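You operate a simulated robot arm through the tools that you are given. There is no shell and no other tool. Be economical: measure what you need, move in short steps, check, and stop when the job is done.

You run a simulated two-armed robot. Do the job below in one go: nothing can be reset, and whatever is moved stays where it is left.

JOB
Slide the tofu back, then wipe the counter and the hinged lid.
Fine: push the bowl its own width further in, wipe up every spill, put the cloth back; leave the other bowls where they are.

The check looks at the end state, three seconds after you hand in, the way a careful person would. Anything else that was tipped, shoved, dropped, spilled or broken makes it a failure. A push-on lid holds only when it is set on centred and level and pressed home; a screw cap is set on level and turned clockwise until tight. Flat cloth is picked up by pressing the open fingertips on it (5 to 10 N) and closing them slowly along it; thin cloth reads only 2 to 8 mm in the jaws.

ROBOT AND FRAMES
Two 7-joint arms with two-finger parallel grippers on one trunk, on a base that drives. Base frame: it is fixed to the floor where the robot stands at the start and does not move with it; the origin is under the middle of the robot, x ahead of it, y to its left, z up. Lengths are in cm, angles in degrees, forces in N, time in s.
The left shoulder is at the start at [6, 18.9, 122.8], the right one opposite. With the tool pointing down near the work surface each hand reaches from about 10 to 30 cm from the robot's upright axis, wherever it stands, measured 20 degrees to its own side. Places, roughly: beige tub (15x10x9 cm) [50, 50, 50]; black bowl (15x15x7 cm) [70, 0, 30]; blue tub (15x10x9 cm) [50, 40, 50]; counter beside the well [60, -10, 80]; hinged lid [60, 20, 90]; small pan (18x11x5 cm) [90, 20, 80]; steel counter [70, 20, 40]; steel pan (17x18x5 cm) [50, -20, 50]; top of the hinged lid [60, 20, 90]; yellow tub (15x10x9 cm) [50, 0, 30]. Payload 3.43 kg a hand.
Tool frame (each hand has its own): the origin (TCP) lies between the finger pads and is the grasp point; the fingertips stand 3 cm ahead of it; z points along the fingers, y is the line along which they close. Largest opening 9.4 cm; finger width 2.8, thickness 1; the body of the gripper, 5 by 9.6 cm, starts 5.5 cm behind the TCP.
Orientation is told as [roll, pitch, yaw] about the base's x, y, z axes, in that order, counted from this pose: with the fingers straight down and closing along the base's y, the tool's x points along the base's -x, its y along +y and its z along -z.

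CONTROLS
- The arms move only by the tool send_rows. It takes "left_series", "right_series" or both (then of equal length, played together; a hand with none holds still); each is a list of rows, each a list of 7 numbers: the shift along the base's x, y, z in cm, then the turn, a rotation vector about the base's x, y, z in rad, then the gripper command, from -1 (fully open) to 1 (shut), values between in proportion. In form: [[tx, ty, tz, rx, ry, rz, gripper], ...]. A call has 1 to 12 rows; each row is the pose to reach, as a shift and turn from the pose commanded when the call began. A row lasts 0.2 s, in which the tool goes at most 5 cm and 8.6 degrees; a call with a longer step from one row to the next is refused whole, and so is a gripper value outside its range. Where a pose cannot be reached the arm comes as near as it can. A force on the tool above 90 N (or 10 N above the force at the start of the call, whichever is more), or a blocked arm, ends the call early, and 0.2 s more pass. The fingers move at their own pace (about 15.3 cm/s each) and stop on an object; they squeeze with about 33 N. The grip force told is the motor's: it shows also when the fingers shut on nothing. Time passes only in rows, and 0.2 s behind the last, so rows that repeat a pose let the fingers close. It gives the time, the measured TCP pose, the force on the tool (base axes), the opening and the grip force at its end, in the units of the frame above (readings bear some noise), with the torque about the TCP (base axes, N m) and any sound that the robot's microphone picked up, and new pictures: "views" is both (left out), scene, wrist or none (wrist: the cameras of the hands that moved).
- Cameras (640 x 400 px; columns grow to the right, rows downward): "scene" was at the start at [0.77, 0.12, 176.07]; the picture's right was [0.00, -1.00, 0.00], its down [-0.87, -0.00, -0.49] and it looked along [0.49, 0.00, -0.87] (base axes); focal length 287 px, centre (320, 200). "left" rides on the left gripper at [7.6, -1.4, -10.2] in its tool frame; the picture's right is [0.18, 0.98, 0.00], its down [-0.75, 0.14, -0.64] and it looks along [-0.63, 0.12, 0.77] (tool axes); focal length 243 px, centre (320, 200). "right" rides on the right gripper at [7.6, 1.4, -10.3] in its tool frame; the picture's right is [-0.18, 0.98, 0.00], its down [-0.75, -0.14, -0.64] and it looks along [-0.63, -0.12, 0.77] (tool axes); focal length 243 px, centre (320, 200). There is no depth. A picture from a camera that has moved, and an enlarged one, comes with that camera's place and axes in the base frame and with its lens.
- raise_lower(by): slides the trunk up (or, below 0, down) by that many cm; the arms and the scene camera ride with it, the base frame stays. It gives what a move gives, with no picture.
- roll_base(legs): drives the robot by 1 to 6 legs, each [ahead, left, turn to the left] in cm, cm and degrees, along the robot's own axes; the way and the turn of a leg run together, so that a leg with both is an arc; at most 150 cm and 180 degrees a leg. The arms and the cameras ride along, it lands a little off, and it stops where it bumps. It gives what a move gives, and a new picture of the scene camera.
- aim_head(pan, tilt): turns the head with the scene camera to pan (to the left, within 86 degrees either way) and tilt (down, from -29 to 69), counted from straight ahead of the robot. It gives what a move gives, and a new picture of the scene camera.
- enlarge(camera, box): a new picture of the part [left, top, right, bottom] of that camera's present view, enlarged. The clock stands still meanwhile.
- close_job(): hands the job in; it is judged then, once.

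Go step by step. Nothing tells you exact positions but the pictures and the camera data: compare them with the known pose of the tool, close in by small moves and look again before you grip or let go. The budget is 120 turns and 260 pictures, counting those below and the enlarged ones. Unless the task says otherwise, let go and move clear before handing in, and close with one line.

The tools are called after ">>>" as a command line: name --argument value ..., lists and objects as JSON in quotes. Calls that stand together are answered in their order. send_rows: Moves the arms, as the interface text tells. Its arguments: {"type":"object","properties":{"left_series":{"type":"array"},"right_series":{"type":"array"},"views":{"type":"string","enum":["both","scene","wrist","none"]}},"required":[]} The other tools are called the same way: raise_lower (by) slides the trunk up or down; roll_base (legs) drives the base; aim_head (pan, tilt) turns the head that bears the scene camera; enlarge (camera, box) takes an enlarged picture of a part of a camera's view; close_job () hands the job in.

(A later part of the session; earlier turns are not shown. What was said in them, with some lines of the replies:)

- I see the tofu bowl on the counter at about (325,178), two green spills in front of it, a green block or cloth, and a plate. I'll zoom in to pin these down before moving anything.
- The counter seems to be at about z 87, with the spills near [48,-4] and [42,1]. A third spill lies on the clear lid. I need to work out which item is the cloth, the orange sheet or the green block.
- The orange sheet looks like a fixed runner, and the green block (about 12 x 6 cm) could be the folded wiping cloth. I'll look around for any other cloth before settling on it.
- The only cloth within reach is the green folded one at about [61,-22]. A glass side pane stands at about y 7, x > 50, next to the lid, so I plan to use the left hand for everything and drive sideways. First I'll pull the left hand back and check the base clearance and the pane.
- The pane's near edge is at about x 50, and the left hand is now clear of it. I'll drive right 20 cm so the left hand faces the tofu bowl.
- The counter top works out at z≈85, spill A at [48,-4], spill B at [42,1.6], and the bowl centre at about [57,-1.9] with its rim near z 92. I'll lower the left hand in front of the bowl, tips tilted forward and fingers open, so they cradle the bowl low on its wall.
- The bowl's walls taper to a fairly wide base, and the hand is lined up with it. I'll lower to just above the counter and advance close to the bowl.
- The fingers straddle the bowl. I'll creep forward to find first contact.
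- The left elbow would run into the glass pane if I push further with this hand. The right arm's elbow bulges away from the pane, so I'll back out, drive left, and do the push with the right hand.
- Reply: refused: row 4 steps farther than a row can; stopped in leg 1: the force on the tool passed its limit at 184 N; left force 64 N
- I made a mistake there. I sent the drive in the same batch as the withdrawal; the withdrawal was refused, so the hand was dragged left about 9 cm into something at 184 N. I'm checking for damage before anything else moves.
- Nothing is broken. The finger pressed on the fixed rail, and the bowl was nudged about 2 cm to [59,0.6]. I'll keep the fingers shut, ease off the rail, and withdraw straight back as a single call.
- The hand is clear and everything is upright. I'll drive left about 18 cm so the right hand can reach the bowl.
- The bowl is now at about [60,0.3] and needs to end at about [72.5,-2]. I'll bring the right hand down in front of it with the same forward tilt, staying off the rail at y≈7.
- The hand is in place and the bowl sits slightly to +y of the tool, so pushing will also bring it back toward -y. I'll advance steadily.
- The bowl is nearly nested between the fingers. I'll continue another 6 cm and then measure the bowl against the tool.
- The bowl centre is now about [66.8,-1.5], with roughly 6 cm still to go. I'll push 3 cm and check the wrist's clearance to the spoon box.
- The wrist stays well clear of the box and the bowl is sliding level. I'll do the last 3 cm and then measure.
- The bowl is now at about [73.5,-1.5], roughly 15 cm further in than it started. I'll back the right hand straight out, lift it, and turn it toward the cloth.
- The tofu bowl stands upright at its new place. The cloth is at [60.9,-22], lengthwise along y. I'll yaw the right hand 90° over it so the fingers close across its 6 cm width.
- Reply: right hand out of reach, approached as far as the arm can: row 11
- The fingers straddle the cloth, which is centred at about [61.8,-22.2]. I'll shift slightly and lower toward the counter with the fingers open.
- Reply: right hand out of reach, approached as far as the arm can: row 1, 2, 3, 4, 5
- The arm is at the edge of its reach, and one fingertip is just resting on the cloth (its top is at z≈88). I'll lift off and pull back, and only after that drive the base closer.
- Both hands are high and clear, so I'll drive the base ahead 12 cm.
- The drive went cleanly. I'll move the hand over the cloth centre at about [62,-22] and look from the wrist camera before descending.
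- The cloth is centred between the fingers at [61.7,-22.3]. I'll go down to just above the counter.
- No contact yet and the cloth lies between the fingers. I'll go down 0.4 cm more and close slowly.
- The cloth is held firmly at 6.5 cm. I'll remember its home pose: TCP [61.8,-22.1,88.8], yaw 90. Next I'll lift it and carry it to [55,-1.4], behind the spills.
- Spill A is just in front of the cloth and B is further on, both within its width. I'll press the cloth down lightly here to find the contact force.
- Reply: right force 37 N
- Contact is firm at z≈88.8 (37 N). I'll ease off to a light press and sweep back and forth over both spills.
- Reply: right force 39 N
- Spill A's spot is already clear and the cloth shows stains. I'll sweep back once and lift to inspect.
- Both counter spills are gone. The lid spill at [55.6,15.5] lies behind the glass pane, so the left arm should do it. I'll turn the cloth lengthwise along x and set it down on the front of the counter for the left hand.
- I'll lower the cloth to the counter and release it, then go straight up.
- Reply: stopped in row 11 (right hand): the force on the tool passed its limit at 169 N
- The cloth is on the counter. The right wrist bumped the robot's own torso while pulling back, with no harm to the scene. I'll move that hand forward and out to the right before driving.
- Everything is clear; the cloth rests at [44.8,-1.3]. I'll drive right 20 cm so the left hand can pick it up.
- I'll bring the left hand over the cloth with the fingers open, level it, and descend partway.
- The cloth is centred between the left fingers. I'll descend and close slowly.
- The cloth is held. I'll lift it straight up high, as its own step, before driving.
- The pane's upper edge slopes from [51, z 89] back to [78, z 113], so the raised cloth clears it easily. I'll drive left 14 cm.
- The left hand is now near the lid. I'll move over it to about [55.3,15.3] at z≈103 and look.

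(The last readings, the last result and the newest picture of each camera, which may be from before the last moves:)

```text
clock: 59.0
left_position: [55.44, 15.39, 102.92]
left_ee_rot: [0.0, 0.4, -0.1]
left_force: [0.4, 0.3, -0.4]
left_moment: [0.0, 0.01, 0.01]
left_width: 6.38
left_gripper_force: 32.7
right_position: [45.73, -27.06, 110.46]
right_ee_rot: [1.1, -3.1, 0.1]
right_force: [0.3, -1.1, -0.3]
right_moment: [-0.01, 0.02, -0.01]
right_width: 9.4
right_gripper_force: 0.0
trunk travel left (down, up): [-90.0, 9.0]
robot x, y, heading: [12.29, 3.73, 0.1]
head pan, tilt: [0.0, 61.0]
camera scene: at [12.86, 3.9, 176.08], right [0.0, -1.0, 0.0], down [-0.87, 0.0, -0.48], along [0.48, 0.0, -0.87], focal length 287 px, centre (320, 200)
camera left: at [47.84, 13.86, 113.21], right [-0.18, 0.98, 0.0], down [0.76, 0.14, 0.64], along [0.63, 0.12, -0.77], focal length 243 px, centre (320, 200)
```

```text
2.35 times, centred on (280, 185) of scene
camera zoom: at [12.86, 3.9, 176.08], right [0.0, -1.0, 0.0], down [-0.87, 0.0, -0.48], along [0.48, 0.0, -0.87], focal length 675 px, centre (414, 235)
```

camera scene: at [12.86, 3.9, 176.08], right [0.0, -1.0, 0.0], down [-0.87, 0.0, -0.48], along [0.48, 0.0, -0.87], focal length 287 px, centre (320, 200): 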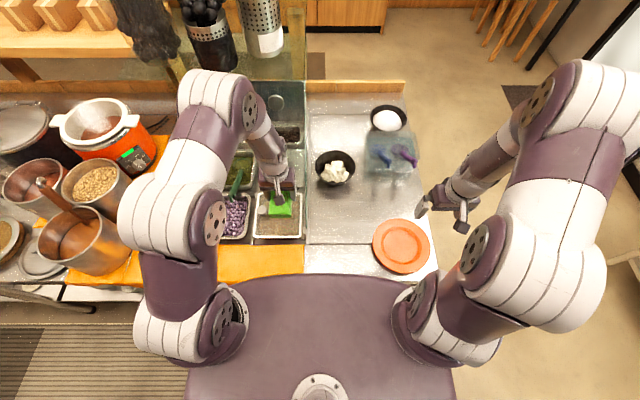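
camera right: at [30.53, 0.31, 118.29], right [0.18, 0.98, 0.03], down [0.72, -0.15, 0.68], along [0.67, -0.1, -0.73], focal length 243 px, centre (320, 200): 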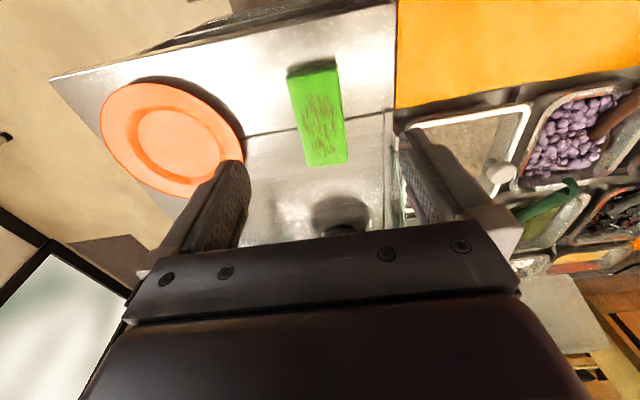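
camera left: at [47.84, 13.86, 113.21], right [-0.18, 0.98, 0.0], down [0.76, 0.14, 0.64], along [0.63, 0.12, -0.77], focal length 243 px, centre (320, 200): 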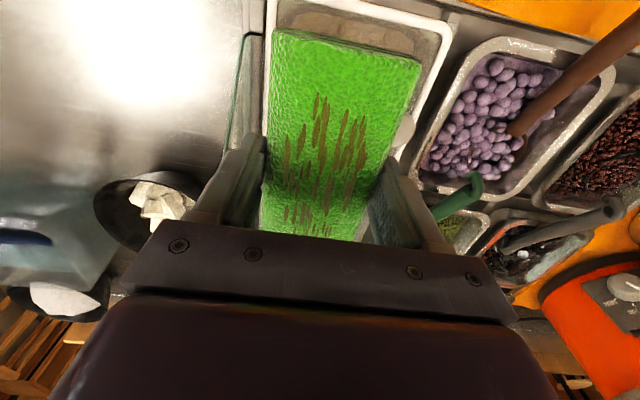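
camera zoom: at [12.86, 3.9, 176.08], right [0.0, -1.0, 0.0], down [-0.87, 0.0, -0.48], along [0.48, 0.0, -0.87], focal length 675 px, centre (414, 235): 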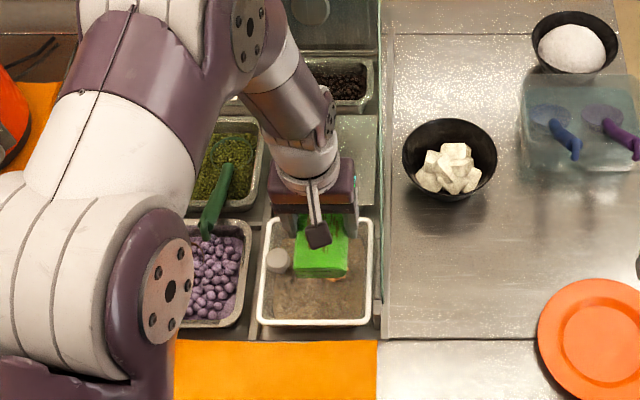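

The cloth hovers over the lid with its frame, the knob and the pane all clear. I'll descend in small steps to find contact.

>>> send_rows --left_series '[[0, 0, -3, 0, 0, 0, 1], [0, 0, -5, 0, 0, 0, 1], [0, 0, -6.5, 0, 0, 0, 1], [0, 0, -7.3, 0, 0, 0, 1]]' --views "both"

```text
clock: 60.0
left_position: [55.41, 15.45, 95.64]
left_ee_rot: [0.1, 0.4, 0.0]
left_force: [0.5, 0.5, -1.1]
left_moment: [0.0, 0.02, 0.05]
left_width: 6.36
left_gripper_force: 32.7
right_position: [45.89, -27.06, 110.49]
right_ee_rot: [1.1, -3.1, 0.1]
right_force: [0.0, 0.1, 0.1]
right_moment: [0.01, -0.02, -0.02]
right_width: 9.4
right_gripper_force: 0.1
trunk travel left (down, up): [-90.0, 9.0]
robot x, y, heading: [12.25, 3.59, 0.1]
head pan, tilt: [0.0, 61.0]
camera scene: at [12.86, 3.91, 176.07], right [0.0, -1.0, 0.0], down [-0.87, 0.0, -0.48], along [0.48, 0.0, -0.87], focal length 287 px, centre (320, 200)
camera left: at [47.77, 13.85, 105.89], right [-0.18, 0.98, 0.0], down [0.76, 0.14, 0.64], along [0.63, 0.12, -0.77], focal length 243 px, centre (320, 200)
```

scene: 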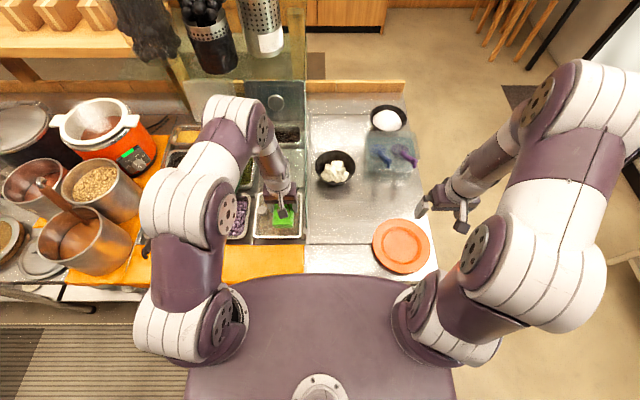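
left: 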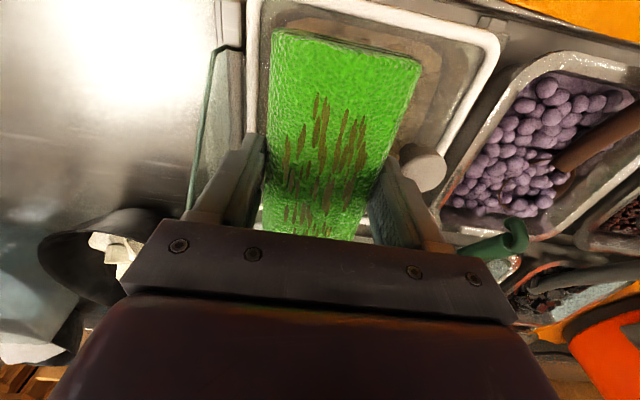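

The cloth lies between the frame edge and the knob, with only small gaps. I'll keep y fixed and keep lowering until it touches.

>>> send_rows --left_series '[[0, -0.2, -0.5, 0, 0, 0, 1], [0, -0.2, -1, 0, 0, 0, 1], [0, -0.2, -1.5, 0, 0, 0, 1]]' --views "wrist"

```text
clock: 60.8
left_position: [55.51, 15.29, 94.02]
left_ee_rot: [0.1, 0.5, 0.0]
left_force: [0.2, 0.1, -0.5]
left_moment: [0.03, 0.07, 0.0]
left_width: 6.4
left_gripper_force: 33.0
right_position: [45.75, -27.1, 110.49]
right_ee_rot: [1.1, -3.1, 0.2]
right_force: [0.3, 0.5, -0.9]
right_moment: [0.01, -0.01, 0.01]
right_width: 9.42
right_gripper_force: 0.0
trunk travel left (down, up): [-90.0, 9.0]
robot x, y, heading: [12.42, 3.77, -0.1]
head pan, tilt: [0.0, 61.0]
camera left: at [47.76, 13.66, 104.4], right [-0.18, 0.98, 0.0], down [0.76, 0.14, 0.64], along [0.63, 0.12, -0.77], focal length 243 px, centre (320, 200)
```

left: 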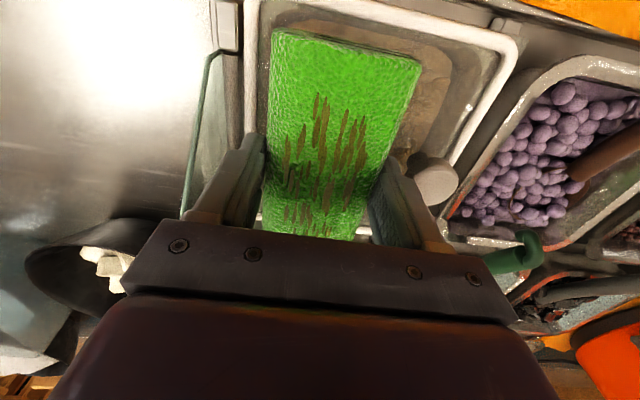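

>>> send_rows --left_series '[[0, 0, -0.3, 0, 0, 0, 1], [0, 0, -0.6, 0, 0, 0, 1], [0, 0, -0.9, 0, 0, 0, 1]]' --views "none"

```text
clock: 61.6
left_position: [55.36, 15.25, 93.2]
left_ee_rot: [0.0, 0.4, 0.0]
left_force: [0.1, 0.0, -1.0]
left_moment: [-0.04, 0.02, 0.0]
left_width: 6.41
left_gripper_force: 33.1
right_position: [45.69, -27.02, 110.6]
right_ee_rot: [1.0, -3.1, 0.2]
right_force: [0.4, -0.1, -1.0]
right_moment: [-0.01, 0.03, 0.01]
right_width: 9.37
right_gripper_force: 0.0
trunk travel left (down, up): [-90.0, 9.0]
robot x, y, heading: [11.91, 3.65, 0.1]
head pan, tilt: [0.0, 61.0]
```

There's still no contact at z 93.2. I'll continue down in small steps.

>>> send_rows --left_series '[[0, 0, -0.3, 0, 0, 0, 1], [0, 0, -0.6, 0, 0, 0, 1], [0, 0, -0.9, 0, 0, 0, 1]]' --views "wrist"

```text
clock: 62.4
left_position: [55.42, 15.23, 92.32]
left_ee_rot: [0.1, 0.4, 0.0]
left_force: [-0.3, -0.1, -0.9]
left_moment: [-0.01, 0.0, -0.02]
left_width: 6.4
left_gripper_force: 33.7
right_position: [45.76, -27.15, 110.5]
right_ee_rot: [1.1, -3.0, 0.2]
right_force: [0.3, 0.4, -1.3]
right_moment: [0.02, -0.05, -0.01]
right_width: 9.42
right_gripper_force: 0.0
trunk travel left (down, up): [-90.0, 9.0]
robot x, y, heading: [12.33, 3.65, -0.2]
head pan, tilt: [0.0, 61.0]
camera left: at [47.81, 13.66, 102.6], right [-0.18, 0.98, 0.0], down [0.76, 0.14, 0.64], along [0.63, 0.12, -0.77], focal length 243 px, centre (320, 200)
```

left: 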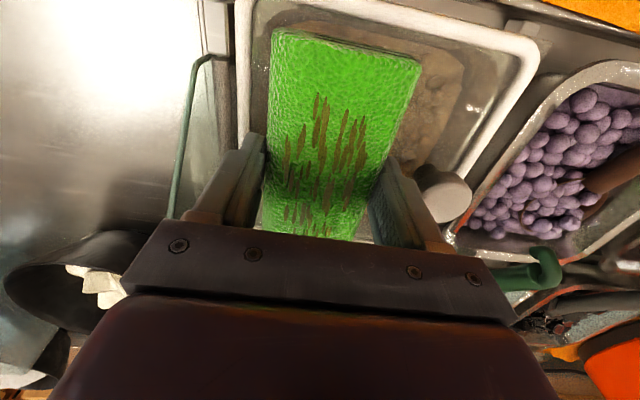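

>>> send_rows --left_series '[[0, 0, -0.3, 0, 0, 0, 1], [0, 0, -0.6, 0, 0, 0, 1], [0, 0, -0.9, 0, 0, 0, 1], [0, 0, -1.1, 0, 0, 0, 1]]' --views "wrist"

```text
clock: 63.4
left_position: [55.47, 15.26, 91.55]
left_ee_rot: [0.0, -0.1, 0.0]
left_force: [0.9, 7.6, 44.1]
left_moment: [0.14, 0.37, -0.03]
left_width: 6.4
left_gripper_force: 32.9
right_position: [45.47, -27.01, 110.58]
right_ee_rot: [1.1, -3.3, 0.3]
right_force: [-0.5, -0.5, 0.3]
right_moment: [0.01, 0.02, -0.02]
right_width: 9.36
right_gripper_force: 0.0
trunk travel left (down, up): [-90.0, 9.0]
robot x, y, heading: [12.27, 3.99, 0.2]
head pan, tilt: [0.0, 61.0]
camera left: at [47.68, 13.69, 101.81], right [-0.18, 0.98, 0.0], down [0.75, 0.14, 0.64], along [0.63, 0.12, -0.77], focal length 243 px, centre (320, 200)
```

left: 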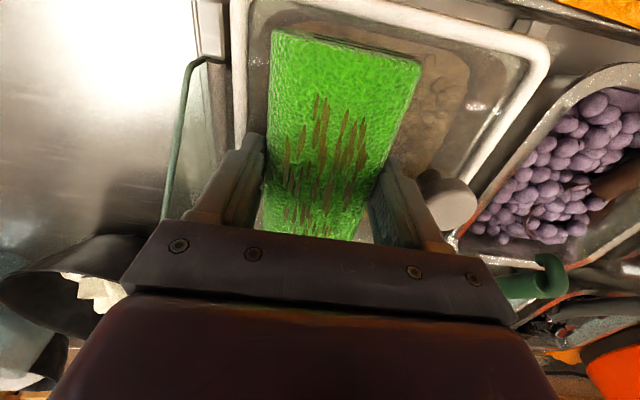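

The lid surface is contacted at TCP z 91.6. I'll ease the pressure and make short strokes inside the frame.

>>> send_rows --left_series '[[0, 0, 0.25, 0, 0, 0, 1], [0.8, 0, 0.25, 0, 0, 0, 1], [1.4, 0, 0.25, 0, 0, 0, 1], [1.4, 0.7, 0.25, 0, 0, 0, 1], [0.4, 0.7, 0.25, 0, 0, 0, 1], [-0.2, 0.7, 0.25, 0, 0, 0, 1], [0.8, 0.3, 0.25, 0, 0, 0, 1], [1.4, 0.3, 0.25, 0, 0, 0, 1], [0.2, 0.3, 0.25, 0, 0, 0, 1]]' --views "none"

```text
clock: 65.4
left_position: [55.88, 15.38, 91.58]
left_ee_rot: [0.0, 0.1, -0.1]
left_force: [8.5, 1.8, 19.0]
left_moment: [0.01, 0.17, -0.03]
left_width: 6.39
left_gripper_force: 32.5
right_position: [45.75, -27.06, 110.53]
right_ee_rot: [1.2, -3.1, 0.2]
right_force: [-0.6, 0.6, -0.7]
right_moment: [0.01, 0.04, -0.03]
right_width: 9.41
right_gripper_force: 0.0
trunk travel left (down, up): [-90.0, 9.0]
robot x, y, heading: [12.08, 3.74, -0.2]
head pan, tilt: [0.0, 61.0]
```

Strokes are done under steady pressure. I'll lift straight up and pull back toward the front to inspect the lid.

>>> send_rows --left_series '[[0, 0, 3, 0, 0, 0, 1], [0, 0, 7, 0, 0, 0, 1], [0, 0, 11, 0, 0, 0, 1], [-2, 0, 15, 0, 0, 0, 1], [-4, 0, 19, 0, 0, 0, 1], [-6, 0, 23, 0, 0, 0, 1], [-8, 0, 27, 0, 0, 0, 1], [-9, 0, 30, 0, 0, 0, 1]]' --views "both"

>>> enlarge --camera "scene" --box '[220, 120, 360, 270]'

```text
clock: 67.2
left_position: [46.42, 15.41, 121.5]
left_ee_rot: [0.1, 0.4, 0.0]
left_force: [0.1, -1.1, -0.7]
left_moment: [-0.03, -0.04, -0.02]
left_width: 6.42
left_gripper_force: 33.0
right_position: [45.73, -27.05, 110.49]
right_ee_rot: [1.0, -3.2, 0.1]
right_force: [-0.2, -0.9, 0.2]
right_moment: [0.01, -0.01, 0.01]
right_width: 9.38
right_gripper_force: 0.0
trunk travel left (down, up): [-90.0, 9.0]
robot x, y, heading: [12.03, 4.22, -0.2]
head pan, tilt: [0.0, 61.0]
camera scene: at [12.63, 3.94, 176.07], right [0.0, -1.0, 0.0], down [-0.87, 0.0, -0.49], along [0.49, 0.0, -0.87], focal length 287 px, centre (320, 200)
camera left: at [38.8, 13.91, 131.83], right [-0.18, 0.98, 0.0], down [0.76, 0.14, 0.64], along [0.63, 0.12, -0.77], focal length 243 px, centre (320, 200)
```

scene: 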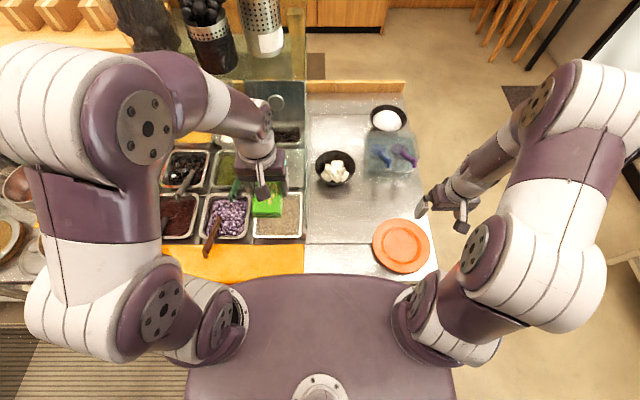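
left: 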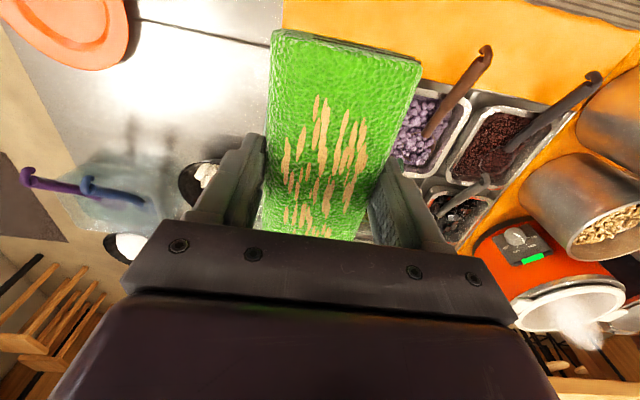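

```text
2.67 times, centred on (290, 195) of scene
camera zoom: at [12.63, 3.94, 176.07], right [0.0, -1.0, 0.0], down [-0.87, 0.0, -0.49], along [0.49, 0.0, -0.87], focal length 765 px, centre (400, 213)
```

zoom: 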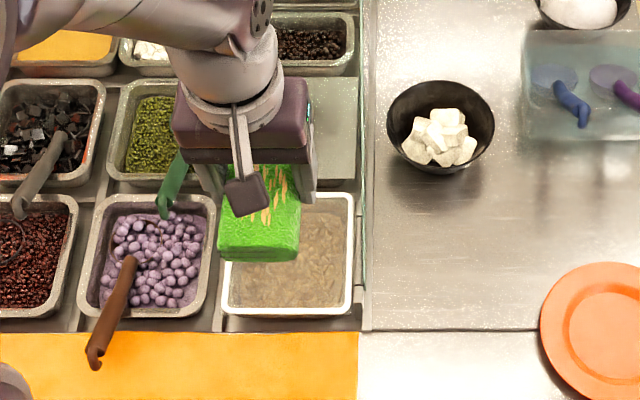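

The lid's spill is gone, with the stain now on the cloth. I'll drive right about 36 cm to bring the cloth back to its home.

>>> roll_base --legs '[[0, -36, 0]]'

>>> enlarge --camera "scene" --box '[140, 60, 380, 280]'

```text
clock: 69.5
left_position: [46.47, -20.24, 121.34]
left_ee_rot: [0.0, 0.4, 0.0]
left_force: [-0.4, 0.3, -0.9]
left_moment: [-0.03, -0.02, 0.01]
left_width: 6.43
left_gripper_force: 32.8
right_position: [45.77, -62.71, 110.47]
right_ee_rot: [1.1, -3.1, 0.2]
right_force: [0.2, -0.1, -0.2]
right_moment: [0.03, -0.01, 0.02]
right_width: 9.39
right_gripper_force: 0.0
trunk travel left (down, up): [-90.0, 9.0]
robot x, y, heading: [11.98, -31.99, -0.1]
head pan, tilt: [0.0, 61.0]
camera scene: at [12.73, -31.66, 176.07], right [0.0, -1.0, 0.0], down [-0.87, 0.0, -0.48], along [0.48, 0.0, -0.87], focal length 287 px, centre (320, 200)
```

scene: 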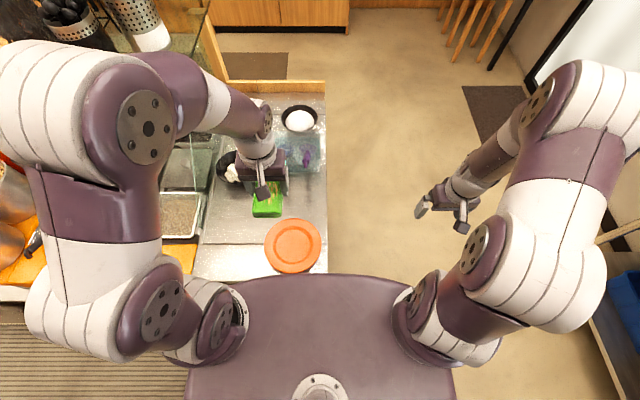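

```text
1.82 times, centred on (260, 170) of scene
camera zoom: at [12.73, -31.66, 176.07], right [0.0, -1.0, 0.0], down [-0.87, 0.0, -0.48], along [0.48, 0.0, -0.87], focal length 522 px, centre (429, 254)
```

zoom: 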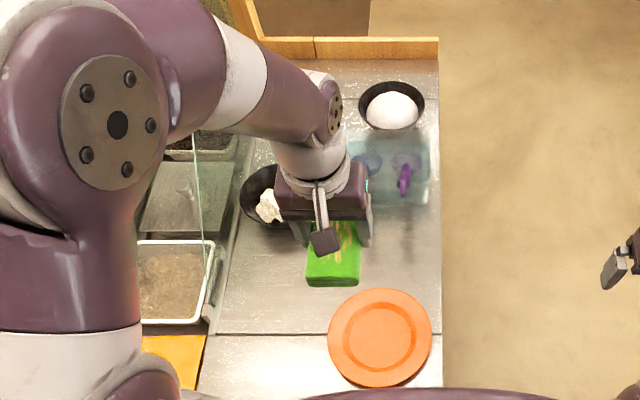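

The lid looks clean. I'll turn the left hand -90° while moving over the cloth's home at [61.8,-22.1], staying high.

>>> send_rows --left_series '[[1, 0, 0, 0, 0, -0.14, 1], [2, 0, 0, 0, 0, -0.28, 1], [3.5, 0, -1, 0, 0, -0.42, 1], [5, 0, -2, 0, 0, -0.56, 1], [6.5, -0.5, -3, 0, 0, -0.7, 1], [8, -0.5, -4, 0, 0, -0.84, 1], [9.5, -1, -5, 0, 0, -0.98, 1], [11, -1, -6, 0, 0, -1.12, 1], [12.5, -1.5, -8, 0, 0, -1.26, 1], [14, -1.5, -10, 0, 0, -1.4, 1], [15, -1.9, -13, 0, 0, -1.5, 1], [15.3, -1.9, -17, 0, 0, -1.571, 1]]' --views "both"

```text
clock: 72.1
left_position: [62.01, -22.25, 104.33]
left_ee_rot: [0.1, 0.4, -90.1]
left_force: [0.4, 0.1, -0.6]
left_moment: [0.02, 0.03, 0.0]
left_width: 6.4
left_gripper_force: 33.0
right_position: [45.78, -62.89, 110.5]
right_ee_rot: [1.2, -3.1, 0.2]
right_force: [0.0, 0.8, 0.2]
right_moment: [-0.01, -0.02, 0.01]
right_width: 9.4
right_gripper_force: 0.1
trunk travel left (down, up): [-90.0, 9.0]
robot x, y, heading: [11.95, -32.04, -0.2]
head pan, tilt: [0.0, 61.0]
camera scene: at [12.89, -31.85, 176.08], right [0.0, -1.0, 0.0], down [-0.88, 0.0, -0.48], along [0.48, 0.0, -0.88], focal length 287 px, centre (320, 200)
camera left: at [60.5, -14.72, 114.64], right [0.98, 0.18, 0.0], down [0.14, -0.76, 0.64], along [0.12, -0.63, -0.77], focal length 243 px, centre (320, 200)
```

scene: 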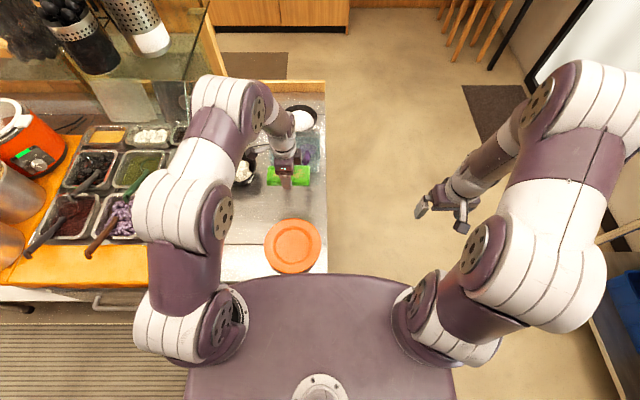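
left: 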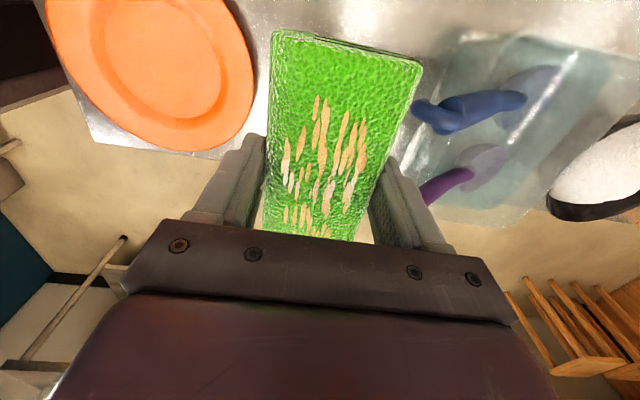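

The cloth is over its home, clear of the plate and the box. I'll lower it to the counter.

>>> send_rows --left_series '[[-0.2, 0.1, -4, 0, 0, 0, 1], [-0.2, 0.1, -8, 0, 0, 0, 1], [-0.2, 0.1, -11, 0, 0, 0, 1], [-0.2, 0.1, -13, 0, 0, 0, 1], [-0.2, 0.1, -14.6, 0, 0, 0, 1]]' --views "both"

```text
clock: 73.3
left_position: [61.88, -22.04, 89.78]
left_ee_rot: [0.0, 0.4, -90.1]
left_force: [0.1, 0.1, -0.3]
left_moment: [0.01, -0.01, 0.01]
left_width: 6.41
left_gripper_force: 33.1
right_position: [45.76, -62.87, 110.51]
right_ee_rot: [1.1, -3.1, 0.3]
right_force: [-0.5, -0.1, 0.2]
right_moment: [0.03, 0.0, 0.01]
right_width: 9.4
right_gripper_force: 0.0
trunk travel left (down, up): [-90.0, 9.0]
robot x, y, heading: [11.68, -31.52, 0.1]
head pan, tilt: [0.0, 61.0]
camera scene: at [12.81, -31.84, 176.07], right [0.0, -1.0, 0.0], down [-0.87, 0.0, -0.48], along [0.48, 0.0, -0.87], focal length 287 px, centre (320, 200)
camera left: at [60.26, -14.76, 100.13], right [0.98, 0.18, 0.0], down [0.14, -0.76, 0.64], along [0.12, -0.63, -0.77], focal length 243 px, centre (320, 200)
```

scene: 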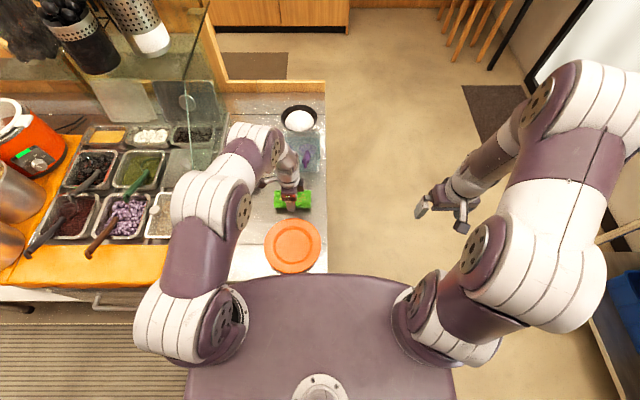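
left: 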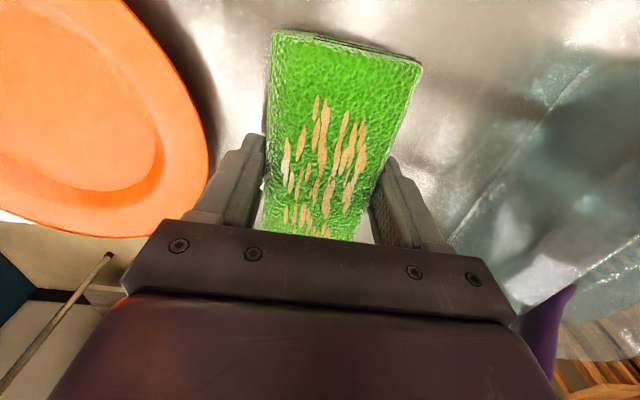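

It's level just above the counter. I'll set it down, open the fingers partway, and lift straight up.

>>> send_rows --left_series '[[0, 0, -0.5, 0, 0, 0, 1], [0, 0, -0.85, 0, 0, 0, 1], [0, 0, -0.85, 0, 0, 0, 0], [0, 0, -0.85, 0, 0, 0, -0.6], [0, 0, -0.85, 0, 0, 0, -0.6], [0, 0, 1, 0, 0, 0, -0.6], [0, 0, 4, 0, 0, 0, -0.6], [0, 0, 8, 0, 0, 0, -0.6], [0, 0, 12, 0, 0, 0, -0.6], [-2, 0, 16, 0, 0, 0, -0.6], [-5, 0, 20, 0, 0, 0, -0.6], [-8, 0, 24, 0, 0, 0, -0.6]]' --views "both"

```text
clock: 75.9
left_position: [53.45, -22.29, 113.96]
left_ee_rot: [0.2, 0.4, -90.0]
left_force: [-0.5, 0.6, 0.6]
left_moment: [0.03, -0.04, 0.0]
left_width: 7.51
left_gripper_force: 0.1
right_position: [45.58, -62.88, 110.53]
right_ee_rot: [1.1, -3.2, 0.2]
right_force: [-0.1, 0.0, 0.6]
right_moment: [-0.02, -0.02, 0.0]
right_width: 9.39
right_gripper_force: 0.0
trunk travel left (down, up): [-90.0, 9.0]
robot x, y, heading: [11.85, -31.73, 0.3]
head pan, tilt: [0.0, 61.0]
camera scene: at [12.45, -31.83, 176.07], right [0.0, -1.0, 0.0], down [-0.87, 0.0, -0.49], along [0.49, 0.0, -0.87], focal length 287 px, centre (320, 200)
camera left: at [51.88, -14.83, 124.24], right [0.98, 0.18, 0.0], down [0.14, -0.76, 0.64], along [0.12, -0.63, -0.77], focal length 243 px, centre (320, 200)
```

scene: 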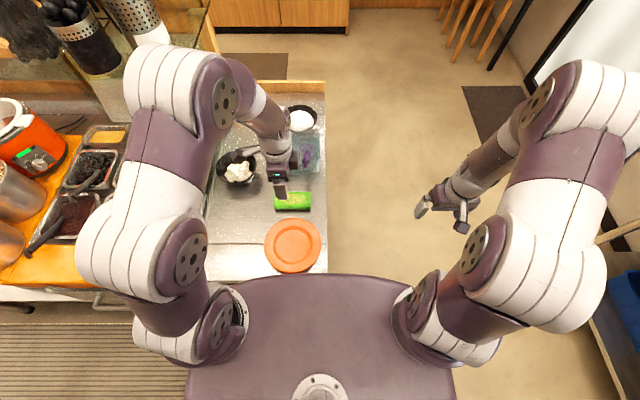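
left: 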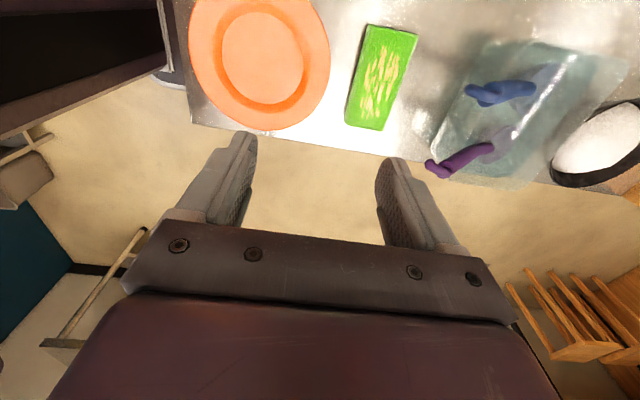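

The cloth is back in its place. I'll drive back and slightly left for a clear inspection of everything.

>>> roll_base --legs '[[-25, 0, 0], [0, 22, 0]]'

>>> enlarge --camera "scene" --box '[160, 40, 460, 240]'

```text
clock: 79.0
left_position: [28.68, -0.62, 113.89]
left_ee_rot: [0.1, 0.5, -90.1]
left_force: [0.0, -0.2, -0.3]
left_moment: [0.01, -0.01, -0.03]
left_width: 7.51
left_gripper_force: 0.1
right_position: [20.64, -41.21, 110.35]
right_ee_rot: [1.2, -3.1, 0.1]
right_force: [-0.5, -1.0, -0.4]
right_moment: [0.0, -0.02, -0.01]
right_width: 9.4
right_gripper_force: 0.1
trunk travel left (down, up): [-90.0, 9.0]
robot x, y, heading: [-13.05, -10.18, 0.1]
head pan, tilt: [0.0, 61.0]
camera scene: at [-12.27, -10.36, 176.07], right [0.0, -1.0, 0.0], down [-0.87, 0.0, -0.48], along [0.48, 0.0, -0.87], focal length 287 px, centre (320, 200)
```

scene: 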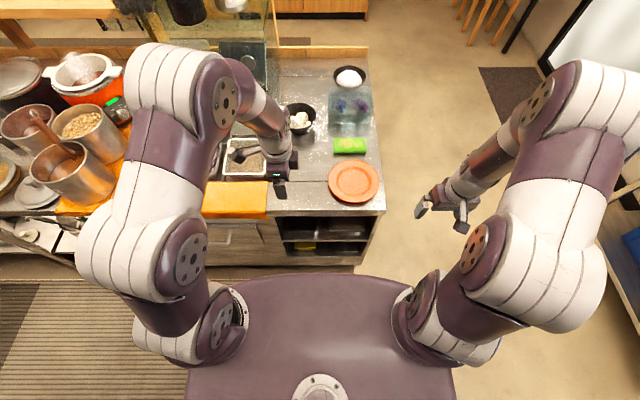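

```text
2.00 times, centred on (310, 140) of scene
camera zoom: at [-12.27, -10.36, 176.07], right [0.0, -1.0, 0.0], down [-0.87, 0.0, -0.48], along [0.48, 0.0, -0.87], focal length 574 px, centre (340, 320)
```

zoom: 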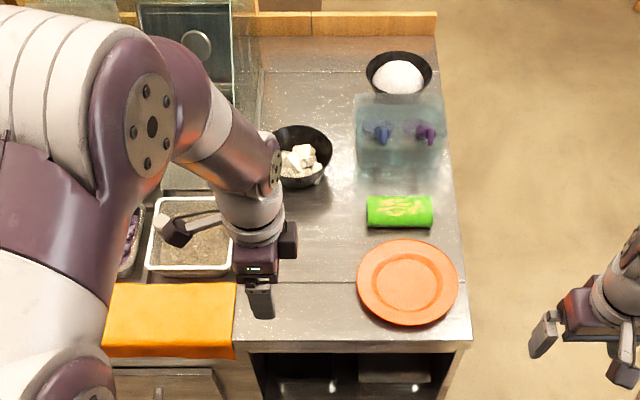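

The left arm hides part of the view. I'll drive left past it for an unobstructed look.

>>> roll_base --legs '[[0, 34, 0]]'

>>> enlarge --camera "scene" --box '[240, 40, 480, 210]'

```text
clock: 81.2
left_position: [28.87, 32.84, 113.71]
left_ee_rot: [0.1, 0.4, -90.1]
left_force: [0.4, 1.9, -0.4]
left_moment: [0.01, -0.01, 0.0]
left_width: 7.52
left_gripper_force: 0.0
right_position: [20.79, -7.7, 110.53]
right_ee_rot: [1.1, -3.1, 0.0]
right_force: [0.7, 1.1, 0.9]
right_moment: [0.0, 0.0, 0.01]
right_width: 9.39
right_gripper_force: 0.0
trunk travel left (down, up): [-90.0, 9.0]
robot x, y, heading: [-12.96, 23.51, -0.2]
head pan, tilt: [0.0, 61.0]
camera scene: at [-12.15, 23.33, 176.07], right [0.0, -1.0, 0.0], down [-0.87, 0.0, -0.48], along [0.48, 0.0, -0.87], focal length 287 px, centre (320, 200)
```

scene: 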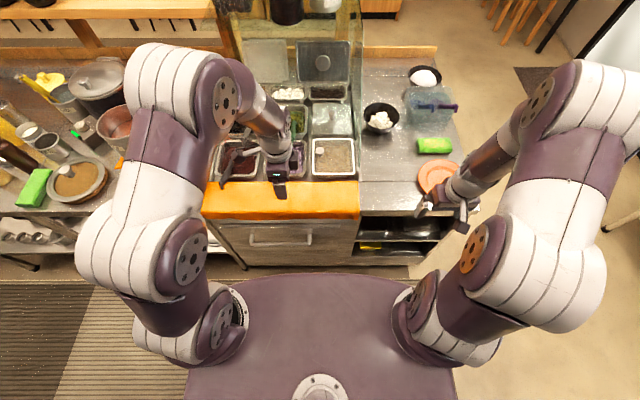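

```text
2.35 times, centred on (360, 125) of scene
camera zoom: at [-12.15, 23.33, 176.07], right [0.0, -1.0, 0.0], down [-0.87, 0.0, -0.48], along [0.48, 0.0, -0.87], focal length 675 px, centre (226, 376)
```

zoom: 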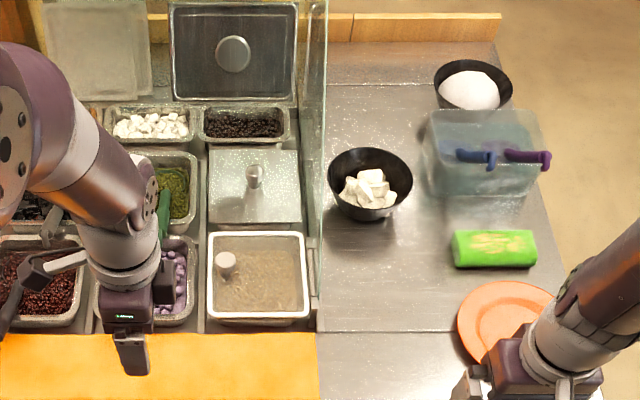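

The counter and lid are clean, the tofu bowl stands about 15 cm further in and upright, and the cloth is back in its place. The other bowls haven't moved and both hands are clear, so I'm handing in.

>>> close_job

```text
The job is handed in.
```

I pushed the tofu bowl about its own width (15 cm) further in, wiped up the two counter spills and the one on the lid, and put the cloth back; the other bowls were left alone. Along the way one drive went wrong and the left hand hit the fixed rail at 184 N, nudging the bowl about 2 cm before I corrected it. The right hand also bumped the robot's own torso once, and I saw no damage from either.
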